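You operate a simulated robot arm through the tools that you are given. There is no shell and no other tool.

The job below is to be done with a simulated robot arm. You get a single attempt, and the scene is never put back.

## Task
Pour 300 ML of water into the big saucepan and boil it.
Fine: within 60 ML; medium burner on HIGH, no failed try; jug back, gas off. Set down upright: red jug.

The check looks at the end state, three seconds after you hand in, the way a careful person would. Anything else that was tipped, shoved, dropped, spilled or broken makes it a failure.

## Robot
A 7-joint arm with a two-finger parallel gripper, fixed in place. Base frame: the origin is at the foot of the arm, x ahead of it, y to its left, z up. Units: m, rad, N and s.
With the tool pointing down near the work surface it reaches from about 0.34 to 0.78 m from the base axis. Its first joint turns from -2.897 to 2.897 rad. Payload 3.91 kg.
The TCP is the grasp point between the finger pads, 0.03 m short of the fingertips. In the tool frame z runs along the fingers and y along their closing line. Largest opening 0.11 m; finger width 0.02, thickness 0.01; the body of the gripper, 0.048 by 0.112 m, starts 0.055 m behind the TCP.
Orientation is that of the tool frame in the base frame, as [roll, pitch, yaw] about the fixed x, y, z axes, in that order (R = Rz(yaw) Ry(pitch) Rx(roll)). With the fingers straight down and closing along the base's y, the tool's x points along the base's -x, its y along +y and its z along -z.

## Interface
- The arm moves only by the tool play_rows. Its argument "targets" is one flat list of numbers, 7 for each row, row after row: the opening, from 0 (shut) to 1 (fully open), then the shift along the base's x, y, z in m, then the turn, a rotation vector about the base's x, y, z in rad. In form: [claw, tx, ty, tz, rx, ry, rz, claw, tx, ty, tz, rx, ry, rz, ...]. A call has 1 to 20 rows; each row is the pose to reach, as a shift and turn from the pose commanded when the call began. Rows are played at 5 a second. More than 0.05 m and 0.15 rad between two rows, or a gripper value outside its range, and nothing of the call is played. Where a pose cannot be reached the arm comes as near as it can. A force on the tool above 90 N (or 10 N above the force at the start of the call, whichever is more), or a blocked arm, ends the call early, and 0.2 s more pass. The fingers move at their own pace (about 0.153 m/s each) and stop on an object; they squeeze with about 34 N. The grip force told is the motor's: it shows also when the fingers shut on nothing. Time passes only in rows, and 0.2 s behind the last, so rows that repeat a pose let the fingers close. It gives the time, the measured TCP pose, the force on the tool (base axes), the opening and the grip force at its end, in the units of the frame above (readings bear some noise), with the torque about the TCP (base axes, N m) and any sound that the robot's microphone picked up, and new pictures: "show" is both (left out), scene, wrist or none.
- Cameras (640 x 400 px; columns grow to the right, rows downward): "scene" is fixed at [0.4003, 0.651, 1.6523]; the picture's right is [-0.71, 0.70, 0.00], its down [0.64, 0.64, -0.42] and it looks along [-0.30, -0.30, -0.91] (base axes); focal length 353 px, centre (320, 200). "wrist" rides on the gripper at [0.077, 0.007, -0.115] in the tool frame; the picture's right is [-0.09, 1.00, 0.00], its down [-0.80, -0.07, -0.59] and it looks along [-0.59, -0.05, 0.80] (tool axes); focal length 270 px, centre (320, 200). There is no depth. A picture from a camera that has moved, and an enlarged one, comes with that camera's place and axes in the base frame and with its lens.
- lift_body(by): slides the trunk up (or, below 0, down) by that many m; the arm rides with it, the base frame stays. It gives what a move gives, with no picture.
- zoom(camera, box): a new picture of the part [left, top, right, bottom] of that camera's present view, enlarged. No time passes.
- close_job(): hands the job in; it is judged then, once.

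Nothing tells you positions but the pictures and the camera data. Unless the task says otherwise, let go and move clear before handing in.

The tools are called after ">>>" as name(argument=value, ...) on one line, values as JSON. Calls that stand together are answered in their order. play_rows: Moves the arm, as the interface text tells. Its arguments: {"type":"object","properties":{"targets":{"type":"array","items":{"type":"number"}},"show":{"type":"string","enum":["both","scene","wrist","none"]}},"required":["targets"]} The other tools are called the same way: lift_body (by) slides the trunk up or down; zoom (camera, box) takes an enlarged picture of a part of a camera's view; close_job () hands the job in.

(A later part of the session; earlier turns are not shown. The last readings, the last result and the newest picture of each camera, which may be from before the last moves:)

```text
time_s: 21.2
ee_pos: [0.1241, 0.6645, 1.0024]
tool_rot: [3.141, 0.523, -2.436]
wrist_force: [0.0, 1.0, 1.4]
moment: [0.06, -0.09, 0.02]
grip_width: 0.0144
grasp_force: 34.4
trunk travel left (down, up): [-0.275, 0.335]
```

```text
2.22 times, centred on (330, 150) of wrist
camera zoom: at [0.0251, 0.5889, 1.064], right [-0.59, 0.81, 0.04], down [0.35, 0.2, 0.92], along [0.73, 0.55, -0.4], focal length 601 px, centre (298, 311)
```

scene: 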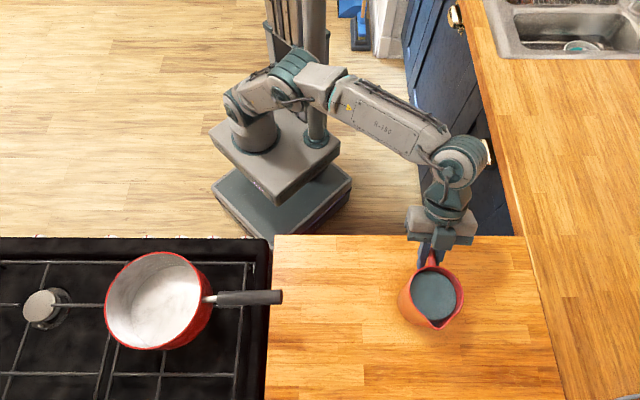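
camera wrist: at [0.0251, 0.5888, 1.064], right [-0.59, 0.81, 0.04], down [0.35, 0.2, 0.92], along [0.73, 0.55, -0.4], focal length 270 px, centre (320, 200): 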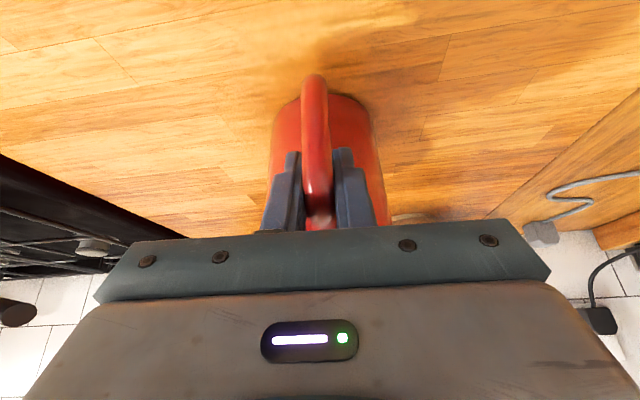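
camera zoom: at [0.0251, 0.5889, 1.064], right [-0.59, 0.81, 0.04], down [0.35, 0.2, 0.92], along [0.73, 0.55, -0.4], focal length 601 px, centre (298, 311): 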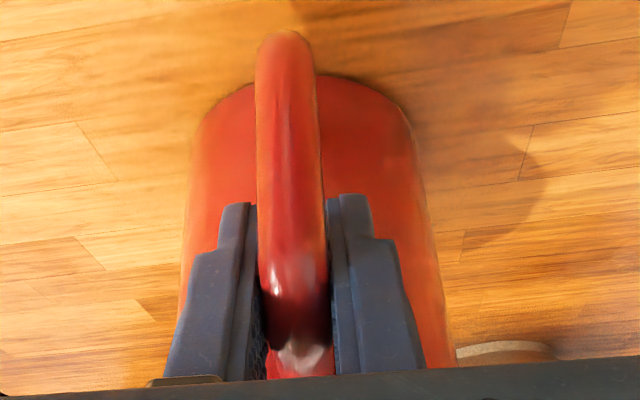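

The grip acts like a pivot: the pads slid and turned on the handle instead of lifting, so a handle grasp would let the jug swing. I'll lower it back and release. Then I'll regrasp around the jug body from the right side, one finger through the handle loop and the other on the spout side, so it can be poured by rolling the wrist.

>>> play_rows(targets=[0, 0, 0, -0.005, 0, 0, 0, 0, 0, 0, -0.01, 0, 0, 0, 0, 0, 0, -0.015, 0, 0, 0, 0, 0, 0, -0.015, 0, 0, 0, 0.2, 0, 0, -0.015, 0, 0, 0, 0.5, 0, 0, -0.015, 0, 0, 0, 1, 0, 0, -0.015, 0, 0, 0, 1, 0, 0, -0.015, 0, 0, 0, 1, 0, 0, -0.015, 0, 0, 0], show="both")

>>> zoom(camera="scene", box=[390, 240, 480, 340])

```text
time_s: 23.2
ee_pos: [0.125, 0.6655, 0.9876]
tool_rot: [-3.139, 0.522, -2.435]
wrist_force: [0.5, -0.1, 0.6]
moment: [0.01, 0.01, -0.01]
grip_width: 0.11
grasp_force: 0.0
trunk travel left (down, up): [-0.275, 0.335]
camera wrist: at [0.0262, 0.5889, 1.0495], right [-0.59, 0.81, 0.04], down [0.35, 0.2, 0.92], along [0.73, 0.55, -0.4], focal length 270 px, centre (320, 200)
```

scene: 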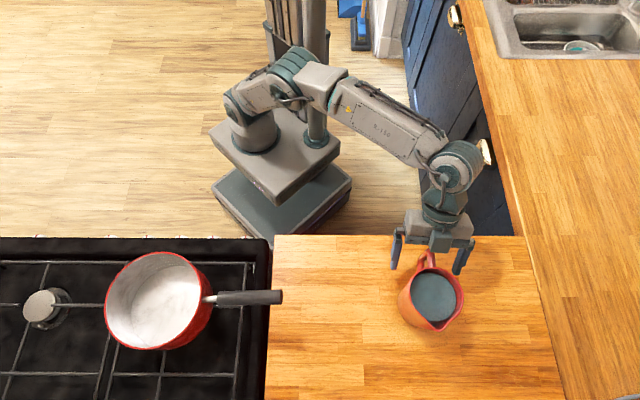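
wrist: 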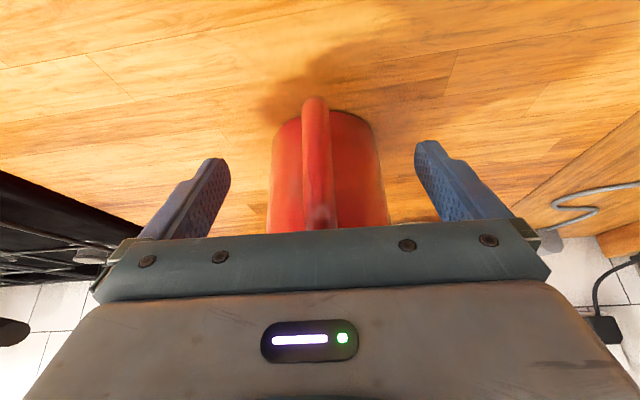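

```text
4.00 times, centred on (435, 290) of scene
camera zoom: at [0.4003, 0.651, 1.6523], right [-0.71, 0.7, 0.0], down [0.64, 0.64, -0.42], along [-0.3, -0.3, -0.91], focal length 1411 px, centre (-140, -160)
```

zoom: 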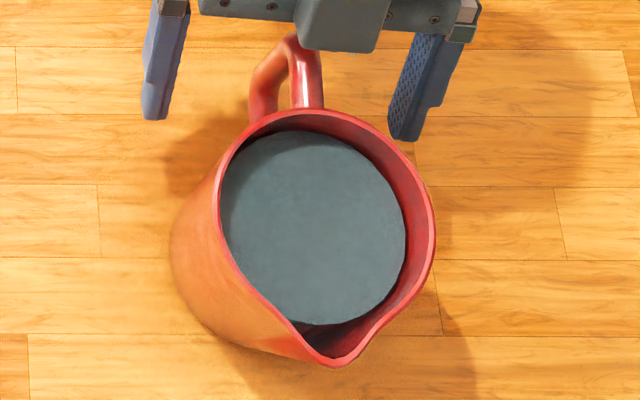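

The jug is level again and back in place. I'll retreat along the tool axis, move to free space, and level the tool so I can test the sideways hand orientation there.

>>> play_rows(targets=[1, -0.0125, -0.0107, 0.029, 0, 0, 0, 1, -0.025, -0.0213, 0.058, 0, 0, 0, 1, -0.038, -0.032, 0.087, 0, 0, 0, 1, -0.02, -0.05, 0.12, -0.07, 0.08, 0, 1, 0.02, -0.07, 0.15, -0.14, 0.16, 0, 1, 0.05, -0.095, 0.175, -0.21, 0.24, 0, 1, 0.085, -0.125, 0.2, -0.28, 0.32, 0, 1, 0.12, -0.15, 0.21, -0.342, 0.394, 0, 1, 0.14, -0.165, 0.21, -0.342, 0.394, 0], show="scene")

```text
refused: row 5 steps farther than a row can; nothing moved
```

>>> play_rows(targets=[1, -0.0125, -0.0107, 0.029, 0, 0, 0, 1, -0.025, -0.0213, 0.058, 0, 0, 0, 1, -0.038, -0.032, 0.087, 0, 0, 0, 1, -0.02, -0.05, 0.115, -0.07, 0.08, 0, 1, 0.01, -0.065, 0.14, -0.14, 0.16, 0, 1, 0.04, -0.085, 0.165, -0.21, 0.24, 0, 1, 0.07, -0.11, 0.185, -0.28, 0.32, 0, 1, 0.1, -0.135, 0.205, -0.342, 0.394, 0, 1, 0.125, -0.165, 0.21, -0.342, 0.394, 0], show="scene")

```text
time_s: 25.2
ee_pos: [0.1896, 0.4465, 1.1519]
tool_rot: [-3.136, -0.003, -2.43]
wrist_force: [-0.4, 1.2, 0.0]
moment: [-0.1, 0.0, 0.0]
grip_width: 0.11
grasp_force: 0.1
out of reach, approached as far as the arm can: row 5, 6, 7, 8, 9
trunk travel left (down, up): [-0.275, 0.335]
```

scene: 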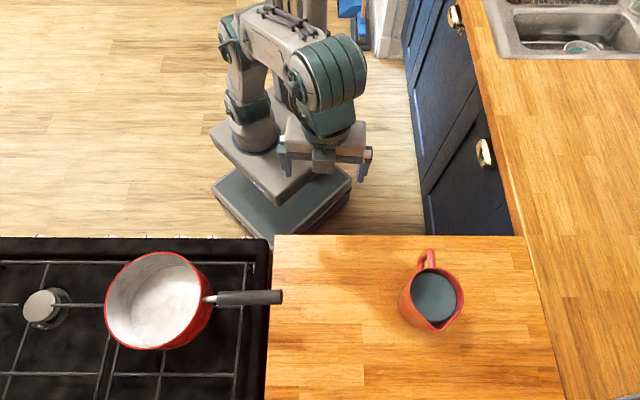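

>>> play_rows(targets=[1, 0.03, 0.02, -0.02, 0, 0, -0.14, 1, 0.06, 0.04, -0.03, 0, 0, -0.28, 1, 0.08, 0.05, -0.03, 0, 0, -0.42, 1, 0.08, 0.05, -0.03, 0, 0, -0.56, 1, 0.08, 0.05, -0.03, 0, 0, -0.7, 1, 0.08, 0.05, -0.03, 0, 0, -0.84, 1, 0.08, 0.05, -0.03, 0, 0, -0.98, 1, 0.08, 0.05, -0.03, 0, 0, -1.12, 1, 0.08, 0.05, -0.03, 0, 0, -1.26, 1, 0.08, 0.05, -0.03, 0, 0, -1.4, 1, 0.08, 0.05, -0.03, 0, 0, -1.54], show="scene")

```text
time_s: 27.6
ee_pos: [0.264, 0.4968, 1.1092]
tool_rot: [-3.128, 0.009, 2.308]
wrist_force: [0.7, 0.5, 0.2]
moment: [-0.1, 0.04, 0.01]
grip_width: 0.1099
grasp_force: 0.1
out of reach, approached as far as the arm can: row 2, 3, 4, 5, 6, 7, 8, 9, 10, 11
trunk travel left (down, up): [-0.275, 0.335]
```

scene: 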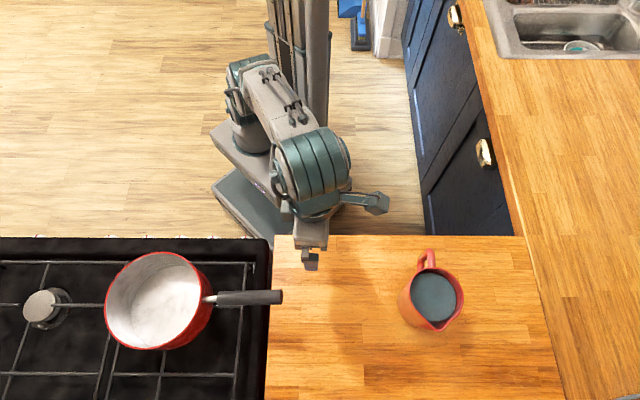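

Yaw works. Now I'll tilt the hand so it points left (toward the jug side) in free space.

>>> play_rows(targets=[1, 0, 0, 0, 0.1, 0.087, 0, 1, 0, 0, 0, 0.2, 0.174, 0, 1, 0, 0, 0, 0.3, 0.261, 0, 1, 0, 0, 0, 0.4, 0.348, 0, 1, 0, 0, 0, 0.5, 0.434, 0, 1, 0, 0, 0, 0.6, 0.521, 0, 1, 0, 0, 0, 0.7, 0.608, 0, 1, 0, 0, 0, 0.8, 0.695, 0, 1, 0, 0, 0, 0.92, 0.8, 0], show="both")

```text
refused: row 9 steps farther than a row can; nothing moved
```

>>> play_rows(targets=[1, 0, 0, 0, 0.1, 0.087, 0, 1, 0, 0, 0, 0.2, 0.174, 0, 1, 0, 0, 0, 0.3, 0.261, 0, 1, 0, 0, 0, 0.4, 0.348, 0, 1, 0, 0, 0, 0.5, 0.434, 0, 1, 0, 0, 0, 0.6, 0.521, 0, 1, 0, 0, 0, 0.7, 0.608, 0, 1, 0, 0, 0, 0.8, 0.695, 0, 1, 0, 0, 0, 0.9, 0.782, 0], show="both")

```text
time_s: 29.6
ee_pos: [0.2617, 0.4851, 1.1173]
tool_rot: [3.087, -1.193, 2.352]
wrist_force: [-0.1, -0.1, -0.1]
moment: [-0.01, 0.01, -0.02]
grip_width: 0.1101
grasp_force: 0.1
trunk travel left (down, up): [-0.275, 0.335]
camera wrist: at [0.3165, 0.4288, 1.2306], right [0.77, 0.64, -0.06], down [0.52, -0.67, -0.53], along [-0.38, 0.37, -0.85], focal length 270 px, centre (320, 200)
```

scene: 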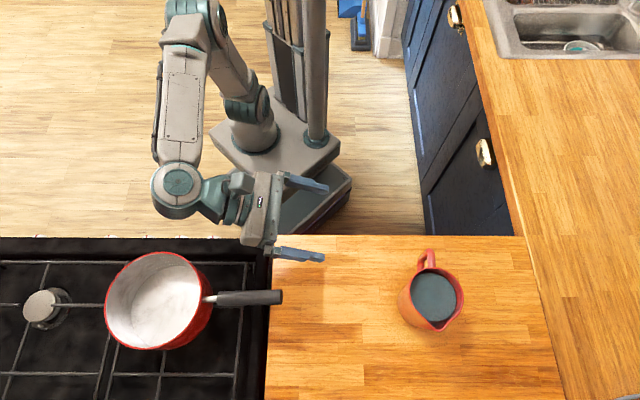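
wrist: 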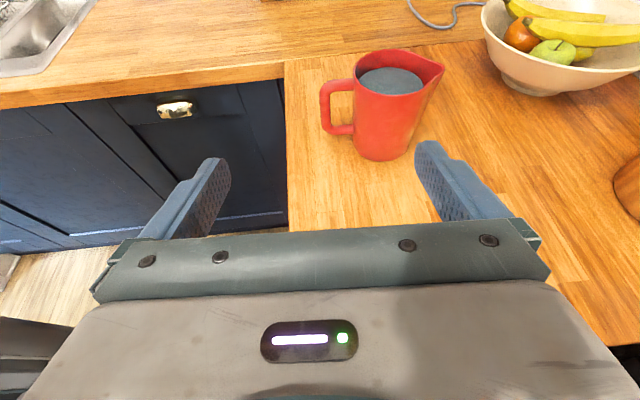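

The sideways hand pose works and shows the handle loop clearly. Before grasping, I'll raise the trunk and test the pouring roll empty-handed above the pan to confirm it is reachable.

>>> lift_body(by=0.12)

>>> play_rows(targets=[1, 0.033, -0.031, 0, 0, 0, 0, 1, 0.066, -0.061, 0, 0, 0, 0, 1, 0.099, -0.092, 0, 0, 0, 0, 1, 0.131, -0.122, 0, 0, 0, 0, 1, 0.164, -0.153, 0, 0, 0, 0, 1, 0.197, -0.183, 0, 0, 0, 0], show="both")

```text
time_s: 31.1
ee_pos: [0.2607, 0.4846, 1.2371]
tool_rot: [3.087, -1.19, 2.349]
wrist_force: [0.8, -1.0, 0.2]
moment: [-0.03, 0.01, -0.01]
grip_width: 0.1102
grasp_force: 0.0
trunk travel left (down, up): [-0.395, 0.215]
```

```text
time_s: 32.5
ee_pos: [0.4607, 0.2997, 1.2343]
tool_rot: [3.087, -1.191, 2.345]
wrist_force: [0.1, -0.8, -0.2]
moment: [0.0, 0.02, 0.0]
grip_width: 0.1099
grasp_force: 0.1
trunk travel left (down, up): [-0.395, 0.215]
camera wrist: at [0.516, 0.2438, 1.3492], right [0.77, 0.64, -0.06], down [0.52, -0.67, -0.52], along [-0.38, 0.37, -0.85], focal length 270 px, centre (320, 200)
```

scene: 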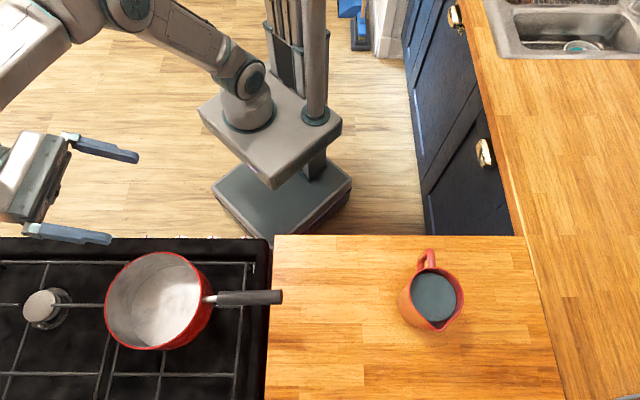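
wrist: 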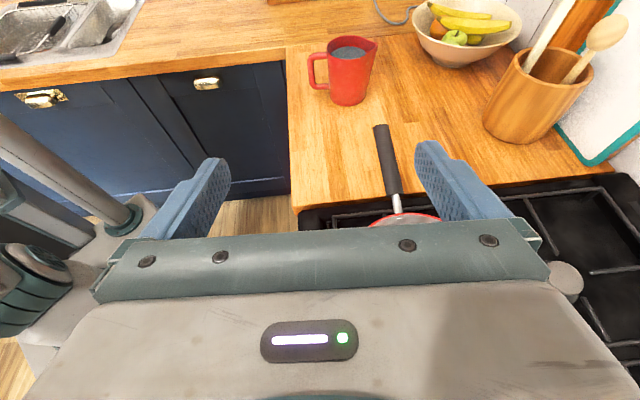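

Reached easily. Now the roll test (spout-down direction) in the air.

>>> play_rows(targets=[1, 0, 0, 0, -0.092, 0.106, 0, 1, 0, 0, 0, -0.184, 0.211, 0, 1, 0, 0, 0, -0.275, 0.317, 0, 1, 0, 0, 0, -0.367, 0.423, 0, 1, 0, 0, 0, -0.459, 0.528, 0, 1, 0, 0, 0, -0.551, 0.634, 0, 1, 0, 0, 0, -0.643, 0.74, 0, 1, 0, 0, 0, -0.735, 0.846, 0, 1, 0, 0, 0, -0.826, 0.951, 0], show="both")

```text
time_s: 34.5
ee_pos: [0.4586, 0.3015, 1.2362]
tool_rot: [-1.684, -0.308, 1.115]
wrist_force: [0.0, 0.2, -0.1]
moment: [0.0, -0.02, -0.01]
grip_width: 0.1098
grasp_force: 0.0
trunk travel left (down, up): [-0.395, 0.215]
camera wrist: at [0.5928, 0.3147, 1.2656], right [0.2, 0.14, -0.97], down [0.17, -0.98, -0.11], along [-0.97, -0.14, -0.22], focal length 270 px, centre (320, 200)
```

scene: 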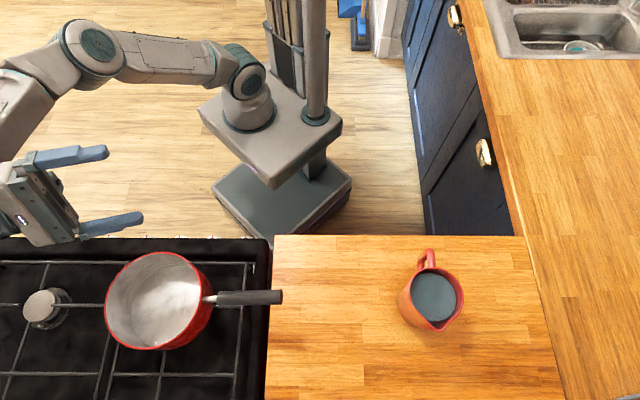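
wrist: 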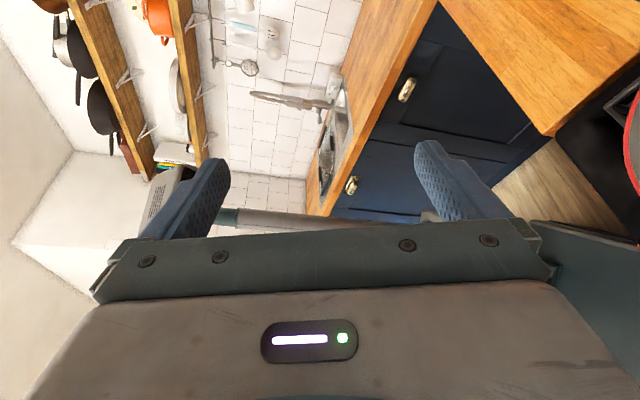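

The full roll range is reachable. However, on the way to the jug a near-horizontal hand would bring the wrist into the pan's handle, so I'll use a steeper hand (~40° down). I'll roll back, change the slant, and re-test the roll in the air.

>>> play_rows(targets=[1, 0, 0, 0, 0.092, -0.106, 0, 1, 0, 0, 0, 0.184, -0.211, 0, 1, 0, 0, 0, 0.275, -0.317, 0, 1, 0, 0, 0, 0.367, -0.423, 0, 1, 0, 0, 0, 0.459, -0.528, 0, 1, 0, 0, 0, 0.551, -0.634, 0, 1, 0, 0, 0, 0.643, -0.74, 0, 1, 0, 0, 0, 0.735, -0.846, 0, 1, 0, 0, 0, 0.826, -0.951, 0], show="none")

>>> play_rows(targets=[1, 0, 0, 0, -0.08, -0.071, 0, 1, 0, 0, 0, -0.16, -0.142, 0, 1, 0, 0, 0, -0.24, -0.212, 0], show="none")

```text
time_s: 36.5
ee_pos: [0.4575, 0.3015, 1.2366]
tool_rot: [3.079, -1.19, 2.359]
wrist_force: [-0.3, -0.4, -0.2]
moment: [0.01, 0.02, 0.0]
grip_width: 0.1097
grasp_force: 0.0
trunk travel left (down, up): [-0.395, 0.215]
```

```text
time_s: 37.3
ee_pos: [0.458, 0.302, 1.2373]
tool_rot: [3.114, -0.869, 2.326]
wrist_force: [0.0, -0.6, -0.8]
moment: [-0.02, 0.03, 0.02]
grip_width: 0.1099
grasp_force: 0.1
trunk travel left (down, up): [-0.395, 0.215]
```

>>> play_rows(targets=[1, 0, 0, 0, -0.098, 0.109, 0, 1, 0, 0, 0, -0.196, 0.218, 0, 1, 0, 0, 0, -0.294, 0.327, 0, 1, 0, 0, 0, -0.392, 0.436, 0, 1, 0, 0, 0, -0.49, 0.545, 0, 1, 0, 0, 0, -0.588, 0.654, 0, 1, 0, 0, 0, -0.686, 0.763, 0, 1, 0, 0, 0, -0.784, 0.872, 0], show="both")

```text
time_s: 39.1
ee_pos: [0.4048, 0.2939, 1.2068]
tool_rot: [-1.843, -0.32, 1.465]
wrist_force: [0.9, -2.3, 0.0]
moment: [0.04, -0.02, -0.09]
grip_width: 0.11
grasp_force: 0.0
out of reach, approached as far as the arm can: row 3, 4, 5, 6, 7, 8
trunk travel left (down, up): [-0.395, 0.215]
camera wrist: at [0.5241, 0.3467, 1.2537], right [0.29, 0.19, -0.94], down [0.46, -0.89, -0.04], along [-0.84, -0.42, -0.34], focal length 270 px, centre (320, 200)
```

scene: 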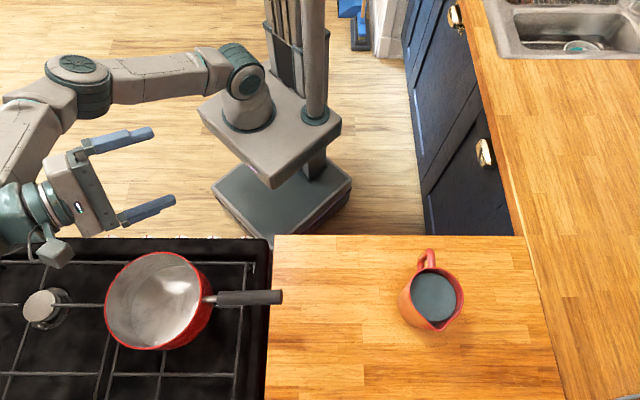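
wrist: 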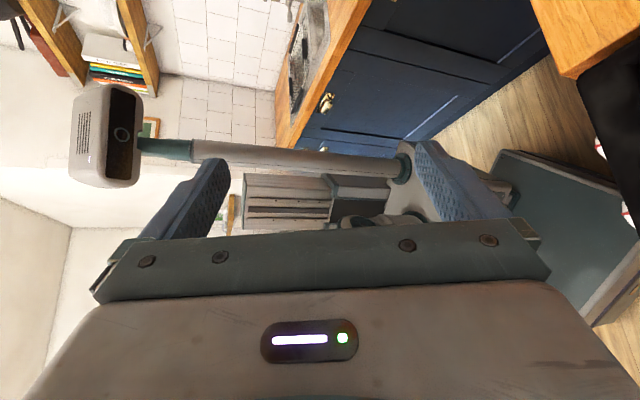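

With the steeper hand, pouring straight forward is a bit out of reach. Yawing the jug so it pours sideways (toward −y/+x) keeps the wrist closer, so I'll unroll, yaw by about −55°, and test that.

>>> play_rows(targets=[1, 0, 0, 0, 0.098, -0.109, 0, 1, 0, 0, 0, 0.196, -0.218, 0, 1, 0, 0, 0, 0.294, -0.327, 0, 1, 0, 0, 0, 0.392, -0.436, 0, 1, 0, 0, 0, 0.49, -0.545, 0, 1, 0, 0, 0, 0.588, -0.654, 0, 1, 0, 0, 0, 0.686, -0.763, 0, 1, 0, 0, 0, 0.784, -0.872, 0], show="none")

>>> play_rows(targets=[1, 0.004, 0.017, 0, 0, 0, -0.14, 1, 0.008, 0.034, 0, 0, 0, -0.28, 1, 0.012, 0.051, 0, 0, 0, -0.42, 1, 0.016, 0.068, 0, 0, 0, -0.56, 1, 0.02, 0.085, 0, 0, 0, -0.7, 1, 0.024, 0.1, 0, 0, 0, -0.84, 1, 0.028, 0.115, 0, 0, 0, -0.96], show="both")

```text
time_s: 40.9
ee_pos: [0.4046, 0.3001, 1.2041]
tool_rot: [3.111, -0.87, 2.328]
wrist_force: [-0.7, 0.1, -0.2]
moment: [0.02, -0.01, 0.0]
grip_width: 0.1101
grasp_force: 0.0
trunk travel left (down, up): [-0.395, 0.215]
```

```text
time_s: 42.5
ee_pos: [0.4321, 0.4148, 1.2042]
tool_rot: [3.113, -0.871, 1.364]
wrist_force: [0.3, -0.1, 0.7]
moment: [-0.03, 0.0, 0.01]
grip_width: 0.1101
grasp_force: 0.1
trunk travel left (down, up): [-0.395, 0.215]
camera wrist: at [0.4278, 0.3766, 1.3373], right [0.96, -0.28, -0.05], down [-0.28, -0.93, -0.23], along [0.02, 0.24, -0.97], focal length 270 px, centre (320, 200)
```

scene: 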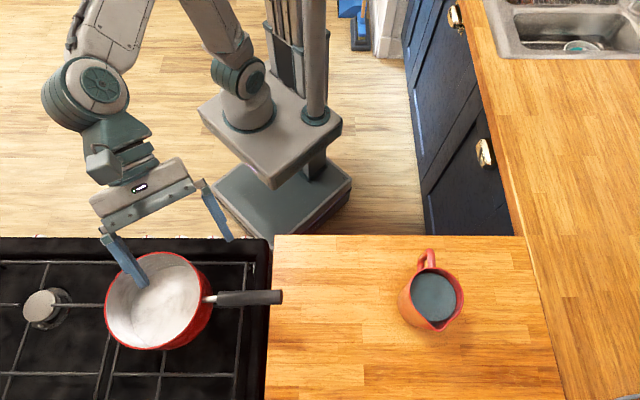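
wrist: 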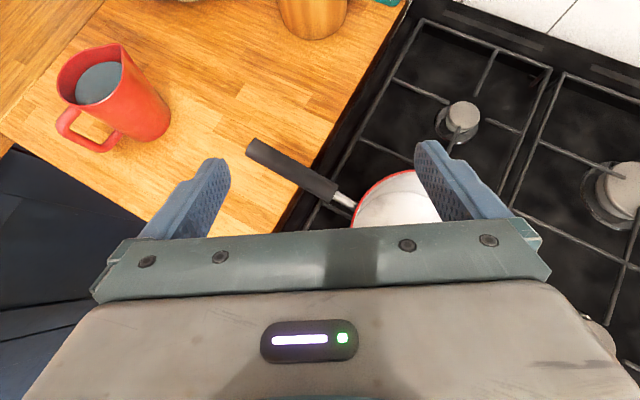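

>>> play_rows(targets=[1, 0, 0, 0, 0.0318, 0.1435, 0, 1, 0, 0, 0, 0.0636, 0.287, 0, 1, 0, 0, 0, 0.0954, 0.4305, 0, 1, 0, 0, 0, 0.127, 0.574, 0, 1, 0, 0, 0, 0.159, 0.7175, 0, 1, 0, 0, 0, 0.191, 0.861, 0, 1, 0, 0, 0, 0.2226, 1.0045, 0, 1, 0, 0, 0, 0.254, 1.148, 0], show="both")

```text
time_s: 44.3
ee_pos: [0.4315, 0.415, 1.2056]
tool_rot: [-1.849, -0.303, 0.525]
wrist_force: [0.1, 0.3, 0.3]
moment: [0.01, -0.02, 0.03]
grip_width: 0.1099
grasp_force: 0.1
trunk travel left (down, up): [-0.395, 0.215]
camera wrist: at [0.5458, 0.3507, 1.2517], right [0.31, -0.14, -0.94], down [-0.45, -0.9, -0.02], along [-0.84, 0.42, -0.34], focal length 270 px, centre (320, 200)
```

scene: 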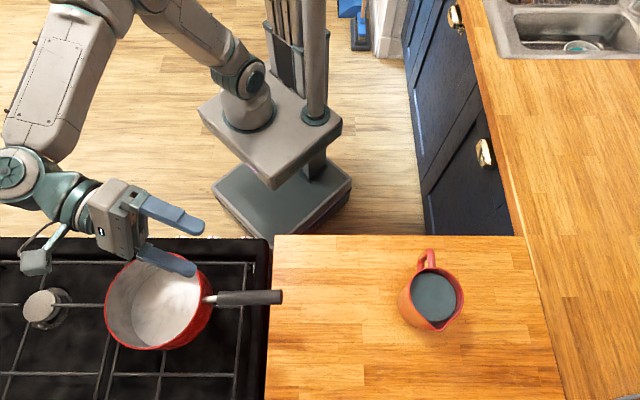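
wrist: 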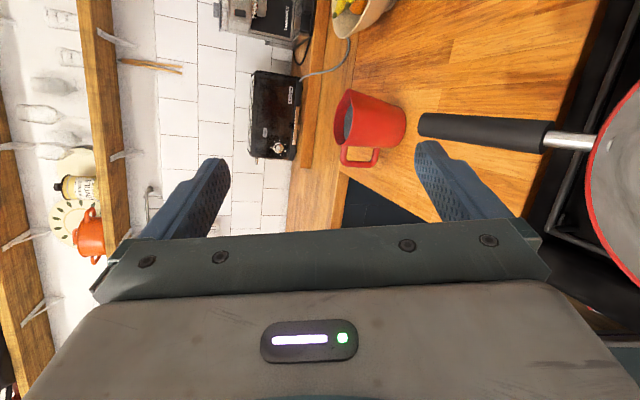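

That pour pose is fully reachable. I'll unroll and head back to the jug at the steep side-on approach.

>>> play_rows(targets=[1, 0, 0, 0, -0.0318, -0.1435, 0, 1, 0, 0, 0, -0.0636, -0.287, 0, 1, 0, 0, 0, -0.0954, -0.4305, 0, 1, 0, 0, 0, -0.127, -0.574, 0, 1, 0, 0, 0, -0.159, -0.7175, 0, 1, 0, 0, 0, -0.191, -0.861, 0, 1, 0, 0, 0, -0.2226, -1.0045, 0, 1, 0, 0, 0, -0.254, -1.148, 0], show="none")

>>> play_rows(targets=[1, -0.025, 0.031, -0.012, 0, 0, 0.134, 1, -0.05, 0.062, -0.024, 0, 0, 0.268, 1, -0.076, 0.093, -0.036, 0, 0, 0.402, 1, -0.101, 0.124, -0.048, 0, 0, 0.536, 1, -0.127, 0.156, -0.06, 0, 0, 0.67, 1, -0.152, 0.187, -0.072, 0, 0, 0.805, 1, -0.177, 0.218, -0.083, 0, 0, 0.94, 1, -0.177, 0.218, -0.083, 0, 0, 0.94], show="both")

```text
time_s: 46.1
ee_pos: [0.4321, 0.4158, 1.205]
tool_rot: [3.111, -0.872, 1.369]
wrist_force: [-0.1, -0.6, -0.7]
moment: [0.0, 0.01, 0.02]
grip_width: 0.1098
grasp_force: 0.1
trunk travel left (down, up): [-0.395, 0.215]
```

```text
time_s: 47.9
ee_pos: [0.2549, 0.6341, 1.1228]
tool_rot: [3.113, -0.871, 2.306]
wrist_force: [0.4, -0.1, 1.0]
moment: [-0.02, -0.01, 0.0]
grip_width: 0.1099
grasp_force: 0.1
trunk travel left (down, up): [-0.395, 0.215]
camera wrist: at [0.2838, 0.6078, 1.2558], right [0.79, 0.61, -0.05], down [0.59, -0.78, -0.23], along [-0.18, 0.15, -0.97], focal length 270 px, centre (320, 200)
```

scene: 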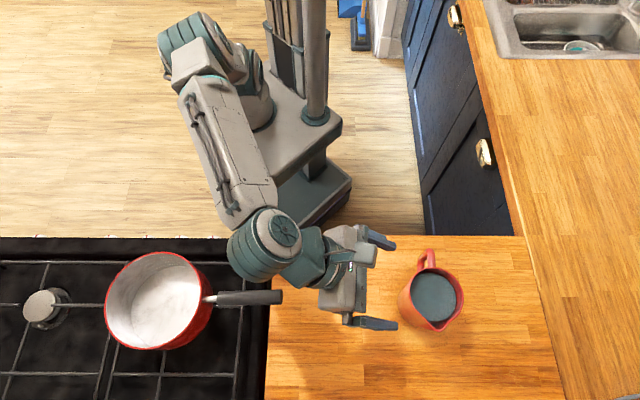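
wrist: 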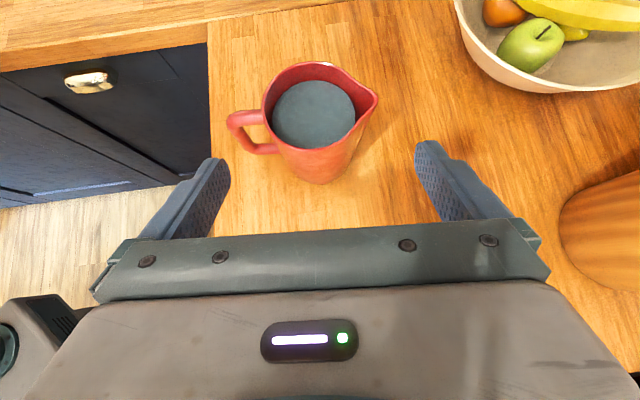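

>>> zoom(camera="wrist", box=[210, 40, 410, 200])

```text
2.50 times, centred on (310, 120) of wrist
camera zoom: at [0.2838, 0.6078, 1.2558], right [0.79, 0.61, -0.05], down [0.59, -0.78, -0.23], along [-0.18, 0.15, -0.97], focal length 676 px, centre (345, 400)
```

zoom: 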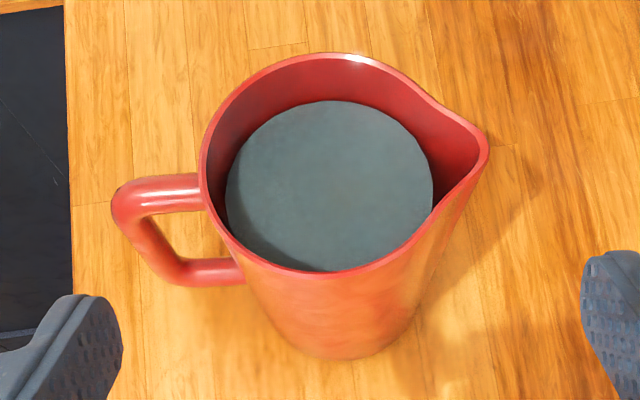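

From this view the loop interior spans z≈0.95–1.00 and the bar is ~0.08 m from the axis. I'll descend and advance along the tool axis, stopping short to check finger-to-loop alignment.

>>> play_rows(targets=[1, -0.0011, -0.001, -0.03, 0, 0, 0, 1, -0.0023, -0.002, -0.0588, 0, 0, 0, 1, -0.0214, 0.0207, -0.0838, 0, 0, 0, 1, -0.0404, 0.0435, -0.1088, 0, 0, 0, 1, -0.0404, 0.0435, -0.1088, 0, 0, 0], show="both")

>>> zoom(camera="wrist", box=[160, 60, 480, 240])

>>> zoom(camera="scene", box=[340, 220, 500, 340])

```text
time_s: 49.1
ee_pos: [0.2137, 0.68, 1.0136]
tool_rot: [3.113, -0.872, 2.306]
wrist_force: [-0.2, 0.8, -0.1]
moment: [0.0, 0.02, 0.0]
grip_width: 0.11
grasp_force: 0.1
trunk travel left (down, up): [-0.395, 0.215]
camera wrist: at [0.2425, 0.6527, 1.1463], right [0.79, 0.61, -0.05], down [0.59, -0.78, -0.23], along [-0.18, 0.15, -0.97], focal length 270 px, centre (320, 200)
```

scene: 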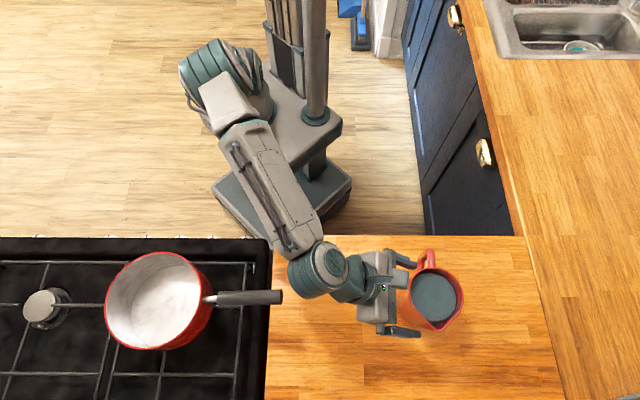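
wrist: 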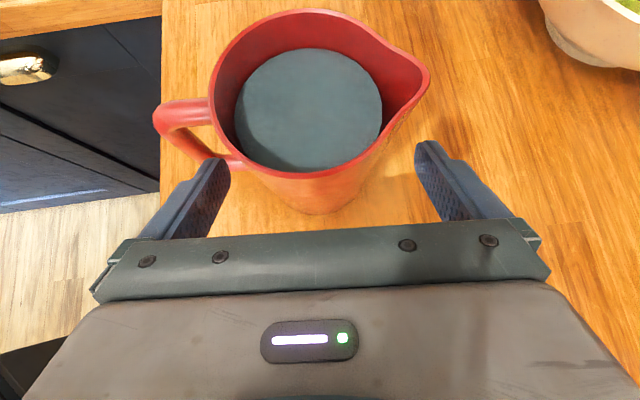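

```text
2.00 times, centred on (320, 150) of wrist
camera zoom: at [0.2425, 0.6527, 1.1463], right [0.79, 0.61, -0.05], down [0.59, -0.78, -0.23], along [-0.18, 0.15, -0.97], focal length 541 px, centre (320, 300)
```

zoom: 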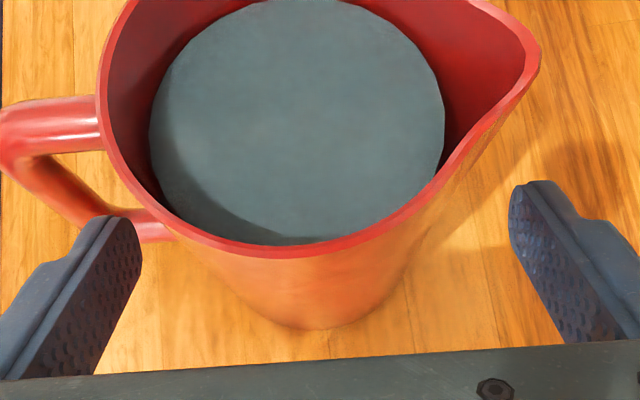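

```text
3.33 times, centred on (420, 280) of scene
camera zoom: at [0.4003, 0.651, 1.6523], right [-0.71, 0.7, 0.0], down [0.64, 0.64, -0.42], along [-0.3, -0.3, -0.91], focal length 1176 px, centre (-13, -67)
```

zoom: 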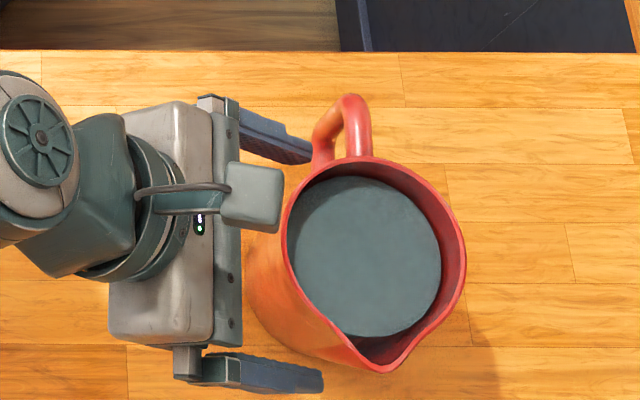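

Alignment agrees with my estimates to a few mm. I'll advance the last ~4 cm so the handle-side finger threads the loop.

>>> play_rows(targets=[1, -0.0069, 0.0082, -0.0094, 0, 0, 0, 1, -0.0138, 0.0165, -0.0188, 0, 0, 0, 1, -0.0207, 0.0247, -0.0283, 0, 0, 0, 1, -0.0207, 0.0247, -0.0283, 0, 0, 0], show="both")

>>> zoom(camera="scene", box=[340, 220, 500, 340])

```text
time_s: 50.1
ee_pos: [0.1933, 0.7034, 0.9831]
tool_rot: [3.115, -0.868, 2.306]
wrist_force: [0.5, 0.1, 1.2]
moment: [0.0, 0.0, -0.01]
grip_width: 0.1102
grasp_force: 0.1
trunk travel left (down, up): [-0.395, 0.215]
camera wrist: at [0.2223, 0.6766, 1.117], right [0.79, 0.61, -0.05], down [0.59, -0.78, -0.23], along [-0.18, 0.15, -0.97], focal length 270 px, centre (320, 200)
```

scene: 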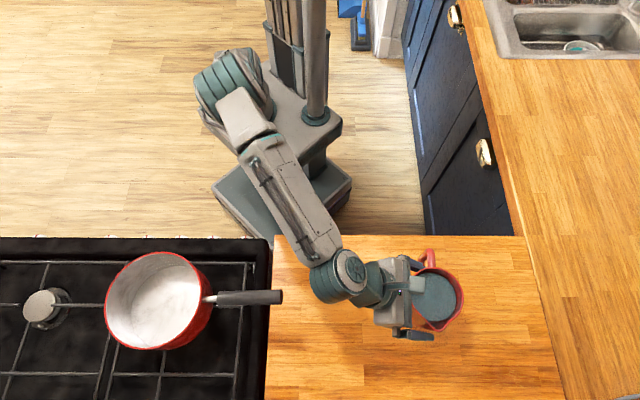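
wrist: 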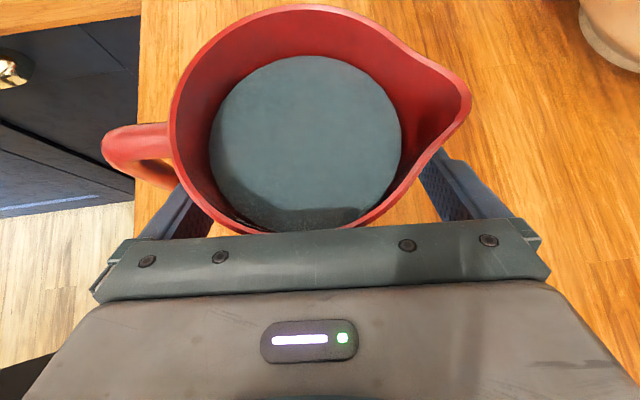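

```text
3.33 times, centred on (420, 280) of scene
camera zoom: at [0.4003, 0.651, 1.6523], right [-0.71, 0.7, 0.0], down [0.64, 0.64, -0.42], along [-0.3, -0.3, -0.91], focal length 1176 px, centre (-13, -67)
```

zoom: 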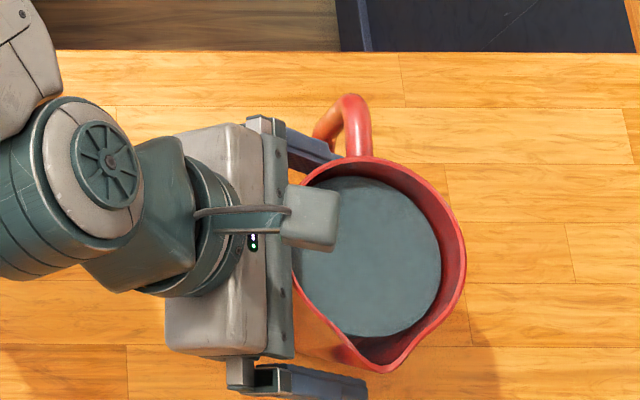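

No contact so far and the jug hasn't moved. Closing the fingers on the body.

>>> play_rows(targets=[0.95, 0, 0, 0, 0, 0, 0, 0.9, 0, 0, 0, 0, 0, 0, 0.85, 0, 0, 0, 0, 0, 0, 0.7, 0, 0, 0, 0, 0, 0, 0.5, 0, 0, 0, 0, 0, 0, 0, 0, 0, 0, 0, 0, 0, 0, 0, 0, 0, 0, 0, 0], show="both")

>>> zoom(camera="scene", box=[340, 220, 500, 340])

```text
time_s: 51.7
ee_pos: [0.1932, 0.7029, 0.9838]
tool_rot: [3.114, -0.87, 2.306]
wrist_force: [-0.6, 0.2, 0.2]
moment: [0.11, -0.05, 0.02]
grip_width: 0.0922
grasp_force: 34.2
trunk travel left (down, up): [-0.395, 0.215]
camera wrist: at [0.2221, 0.6763, 1.1173], right [0.79, 0.61, -0.05], down [0.59, -0.78, -0.23], along [-0.18, 0.15, -0.97], focal length 270 px, centre (320, 200)
```

scene: 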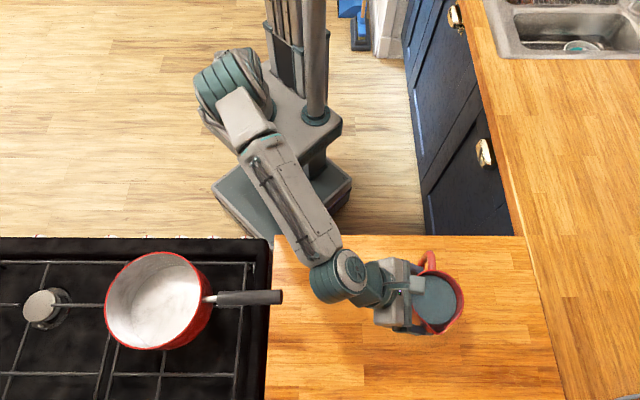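
wrist: 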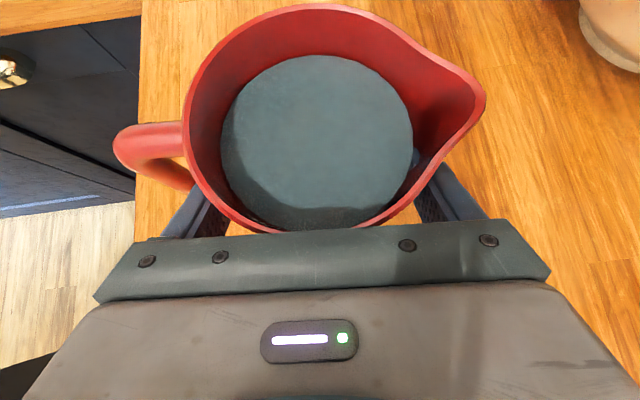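

```text
3.33 times, centred on (420, 280) of scene
camera zoom: at [0.4003, 0.651, 1.6523], right [-0.71, 0.7, 0.0], down [0.64, 0.64, -0.42], along [-0.3, -0.3, -0.91], focal length 1176 px, centre (-13, -67)
```

zoom: 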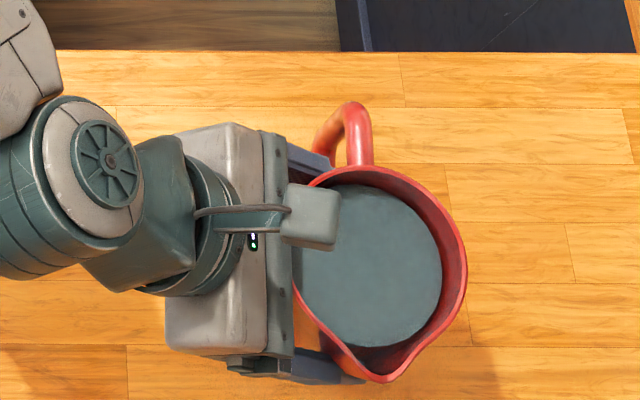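

Gripped (92 mm, 34 N). Test lift of 1.5 cm.

>>> play_rows(targets=[0, 0, 0, 0.005, 0, 0, 0, 0, 0, 0, 0.01, 0, 0, 0, 0, 0, 0, 0.015, 0, 0, 0, 0, 0, 0, 0.02, 0, 0, 0, 0, 0, 0, 0.02, 0, 0, 0, 0, 0, 0, 0.02, 0, 0, 0], show="both")

>>> zoom(camera="scene", box=[340, 220, 500, 340])

```text
time_s: 53.1
ee_pos: [0.1943, 0.7026, 1.0047]
tool_rot: [3.116, -0.868, 2.306]
wrist_force: [-0.1, -0.5, -2.1]
moment: [-0.01, -0.03, 0.0]
grip_width: 0.0923
grasp_force: 34.5
trunk travel left (down, up): [-0.395, 0.215]
camera wrist: at [0.2227, 0.6756, 1.1373], right [0.79, 0.61, -0.05], down [0.59, -0.78, -0.23], along [-0.18, 0.15, -0.97], focal length 270 px, centre (320, 200)
```

scene: 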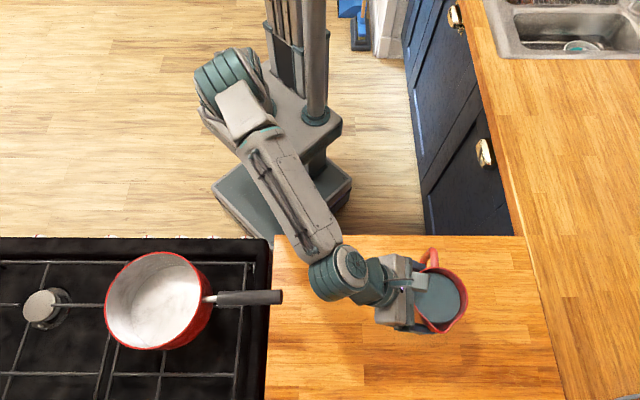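
wrist: 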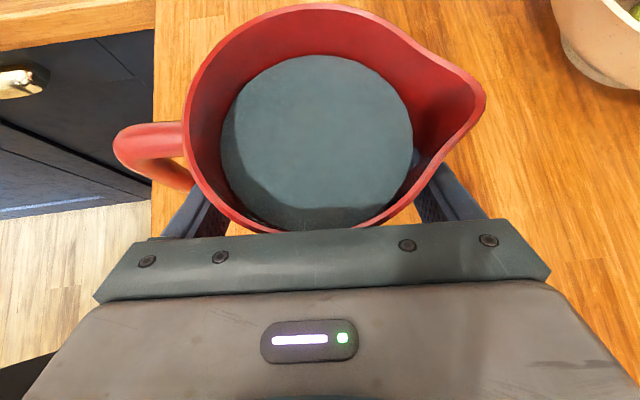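

```text
3.33 times, centred on (420, 280) of scene
camera zoom: at [0.4003, 0.651, 1.6523], right [-0.71, 0.7, 0.0], down [0.64, 0.64, -0.42], along [-0.3, -0.3, -0.91], focal length 1176 px, centre (-13, -67)
```

zoom: 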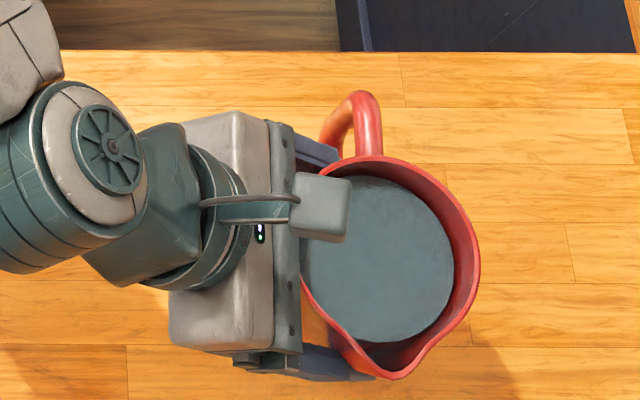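

The jug rises rigidly with the hand and stays level. Taking a few force readings for the weight.

>>> play_rows(targets=[0, 0, 0, 0.01, 0, 0, 0, 0, 0, 0, 0.02, 0, 0, 0, 0, 0, 0, 0.03, 0, 0, 0, 0, 0, 0, 0.03, 0, 0, 0], show="none")

>>> play_rows(targets=[0, 0, 0, 0, 0, 0, 0], show="none")

>>> play_rows(targets=[0, 0, 0, 0, 0, 0, 0], show="none")

>>> play_rows(targets=[0, 0, 0, 0, 0, 0, 0], show="none")

```text
time_s: 54.1
ee_pos: [0.1937, 0.7023, 1.0335]
tool_rot: [3.116, -0.868, 2.307]
wrist_force: [-0.6, -0.4, -3.1]
moment: [-0.04, -0.05, -0.02]
grip_width: 0.0923
grasp_force: 33.9
trunk travel left (down, up): [-0.395, 0.215]
```

```text
time_s: 54.5
ee_pos: [0.1939, 0.7028, 1.0351]
tool_rot: [3.115, -0.869, 2.305]
wrist_force: [-1.0, 0.3, -3.0]
moment: [0.0, -0.03, -0.03]
grip_width: 0.0922
grasp_force: 34.4
trunk travel left (down, up): [-0.395, 0.215]
```

```text
time_s: 54.9
ee_pos: [0.1933, 0.7022, 1.035]
tool_rot: [3.115, -0.868, 2.306]
wrist_force: [1.1, 0.3, -2.8]
moment: [-0.02, -0.05, 0.03]
grip_width: 0.0919
grasp_force: 33.9
trunk travel left (down, up): [-0.395, 0.215]
```

```text
time_s: 55.3
ee_pos: [0.1932, 0.7023, 1.0337]
tool_rot: [3.116, -0.868, 2.306]
wrist_force: [0.0, -0.4, -2.2]
moment: [0.0, -0.05, 0.02]
grip_width: 0.0919
grasp_force: 34.4
trunk travel left (down, up): [-0.395, 0.215]
```

Weight reads ~2.8 N and the grip is firm. I'll carry the jug upright, raised, over to the pour pose beside the pan, yawing about −54° on the way.

>>> play_rows(targets=[0, 0, 0, 0.034, 0, 0, 0, 0, 0, 0, 0.068, 0, 0, 0, 0, 0, 0, 0.102, 0, 0, 0, 0, 0, 0, 0.136, 0, 0, 0, 0, 0.0176, -0.0226, 0.136, 0, 0, -0.067, 0, 0.0353, -0.0453, 0.136, 0, 0, -0.134, 0, 0.0529, -0.0679, 0.136, 0, 0, -0.201, 0, 0.0706, -0.0906, 0.136, 0, 0, -0.269, 0, 0.0882, -0.1132, 0.136, 0, 0, -0.336, 0, 0.1059, -0.1359, 0.136, 0, 0, -0.403, 0, 0.1235, -0.1585, 0.136, 0, 0, -0.47, 0, 0.1411, -0.1811, 0.136, 0, 0, -0.537, 0, 0.1588, -0.2038, 0.136, 0, 0, -0.604, 0, 0.1764, -0.2264, 0.136, 0, 0, -0.671, 0, 0.1941, -0.2491, 0.136, 0, 0, -0.739, 0, 0.2117, -0.2717, 0.136, 0, 0, -0.806, 0, 0.2294, -0.2944, 0.136, 0, 0, -0.873, 0, 0.247, -0.317, 0.136, 0, 0, -0.94], show="both")

```text
time_s: 59.1
ee_pos: [0.441, 0.3848, 1.1683]
tool_rot: [3.116, -0.869, 1.365]
wrist_force: [0.0, 0.1, -2.8]
moment: [-0.06, -0.01, -0.03]
grip_width: 0.092
grasp_force: 34.2
trunk travel left (down, up): [-0.395, 0.215]
camera wrist: at [0.4376, 0.3463, 1.302], right [0.96, -0.28, -0.05], down [-0.28, -0.93, -0.23], along [0.02, 0.23, -0.97], focal length 270 px, centre (320, 200)
```

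scene: 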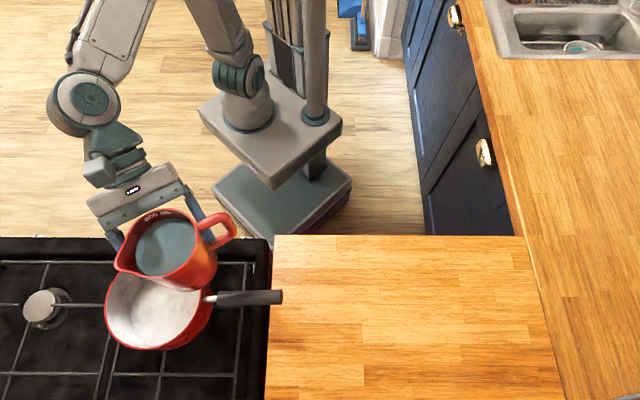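
wrist: 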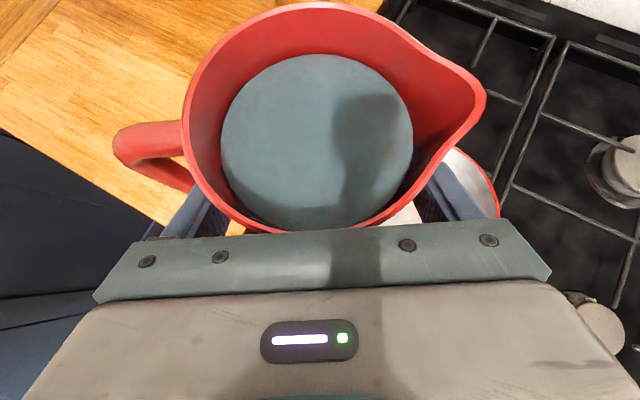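

The jug interior shows a graduation. Let me zoom on it.

>>> zoom(camera="scene", box=[90, 190, 250, 310])

>>> zoom(camera="scene", box=[90, 240, 220, 360])

```text
3.33 times, centred on (170, 250) of scene
camera zoom: at [0.4003, 0.651, 1.6523], right [-0.71, 0.7, 0.0], down [0.64, 0.64, -0.42], along [-0.3, -0.3, -0.91], focal length 1176 px, centre (820, 33)
```

zoom: 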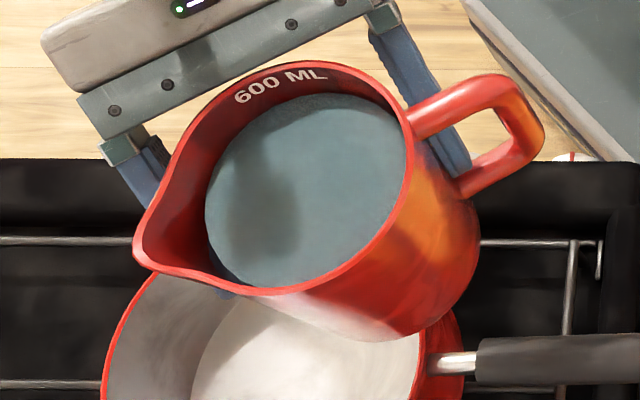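

```text
3.33 times, centred on (155, 300) of scene
camera zoom: at [0.4003, 0.651, 1.6523], right [-0.71, 0.7, 0.0], down [0.64, 0.64, -0.42], along [-0.3, -0.3, -0.91], focal length 1176 px, centre (870, -133)
```

zoom: 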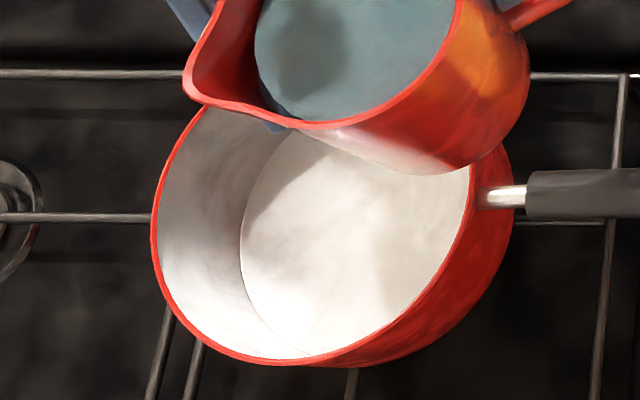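

The spout is right where I want it, over the pan. I'll lower slightly and start the tilt gently to ~14°, then watch.

>>> play_rows(targets=[0, 0, 0, -0.012, 0, 0, 0, 0, 0, 0, -0.023, 0.0113, 0.0487, 0, 0, 0, 0, -0.023, 0.0226, 0.0974, 0, 0, 0, 0, -0.023, 0.0339, 0.1461, 0, 0, 0, 0, -0.023, 0.0452, 0.1948, 0, 0, 0, 0, -0.023, 0.0542, 0.2338, 0, 0, 0, 0, -0.023, 0.0542, 0.2338, 0], show="both")

>>> zoom(camera="scene", box=[80, 190, 260, 360])

```text
time_s: 60.7
ee_pos: [0.4412, 0.3845, 1.1481]
tool_rot: [-2.802, -0.841, 1.089]
wrist_force: [-0.1, 0.8, -2.4]
moment: [-0.06, -0.03, -0.01]
grip_width: 0.0923
grasp_force: 34.3
trunk travel left (down, up): [-0.395, 0.215]
camera wrist: at [0.4679, 0.3394, 1.2757], right [0.92, -0.27, -0.29], down [-0.33, -0.92, -0.21], along [-0.21, 0.29, -0.94], focal length 270 px, centre (320, 200)
```

scene: 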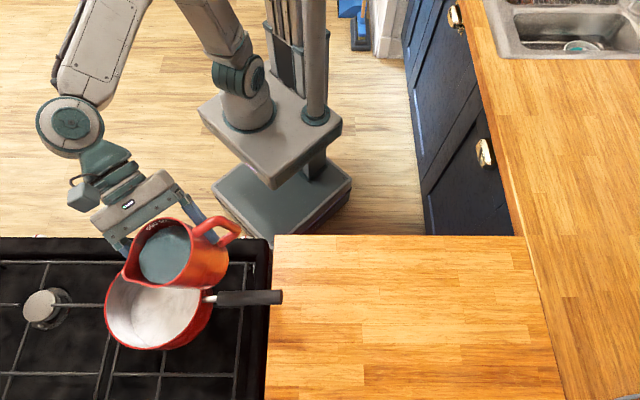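
wrist: 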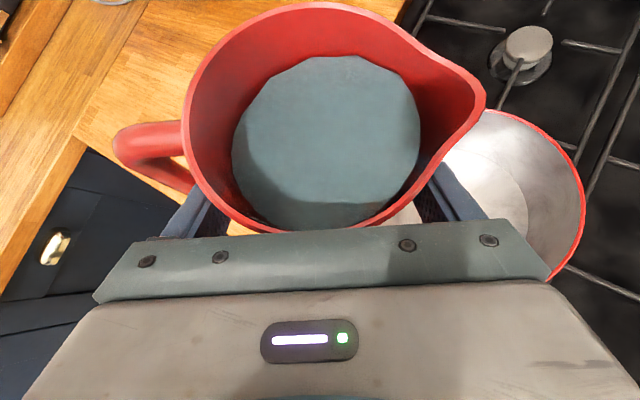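

```text
2.35 times, centred on (170, 275) of scene
camera zoom: at [0.4003, 0.651, 1.6523], right [-0.71, 0.7, 0.0], down [0.64, 0.64, -0.42], along [-0.3, -0.3, -0.91], focal length 830 px, centre (673, 24)
```

zoom: 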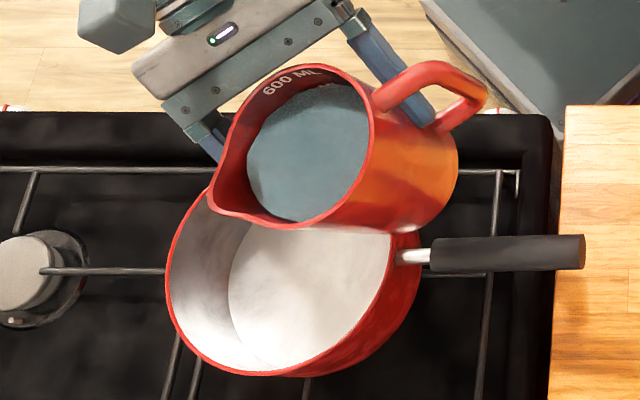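

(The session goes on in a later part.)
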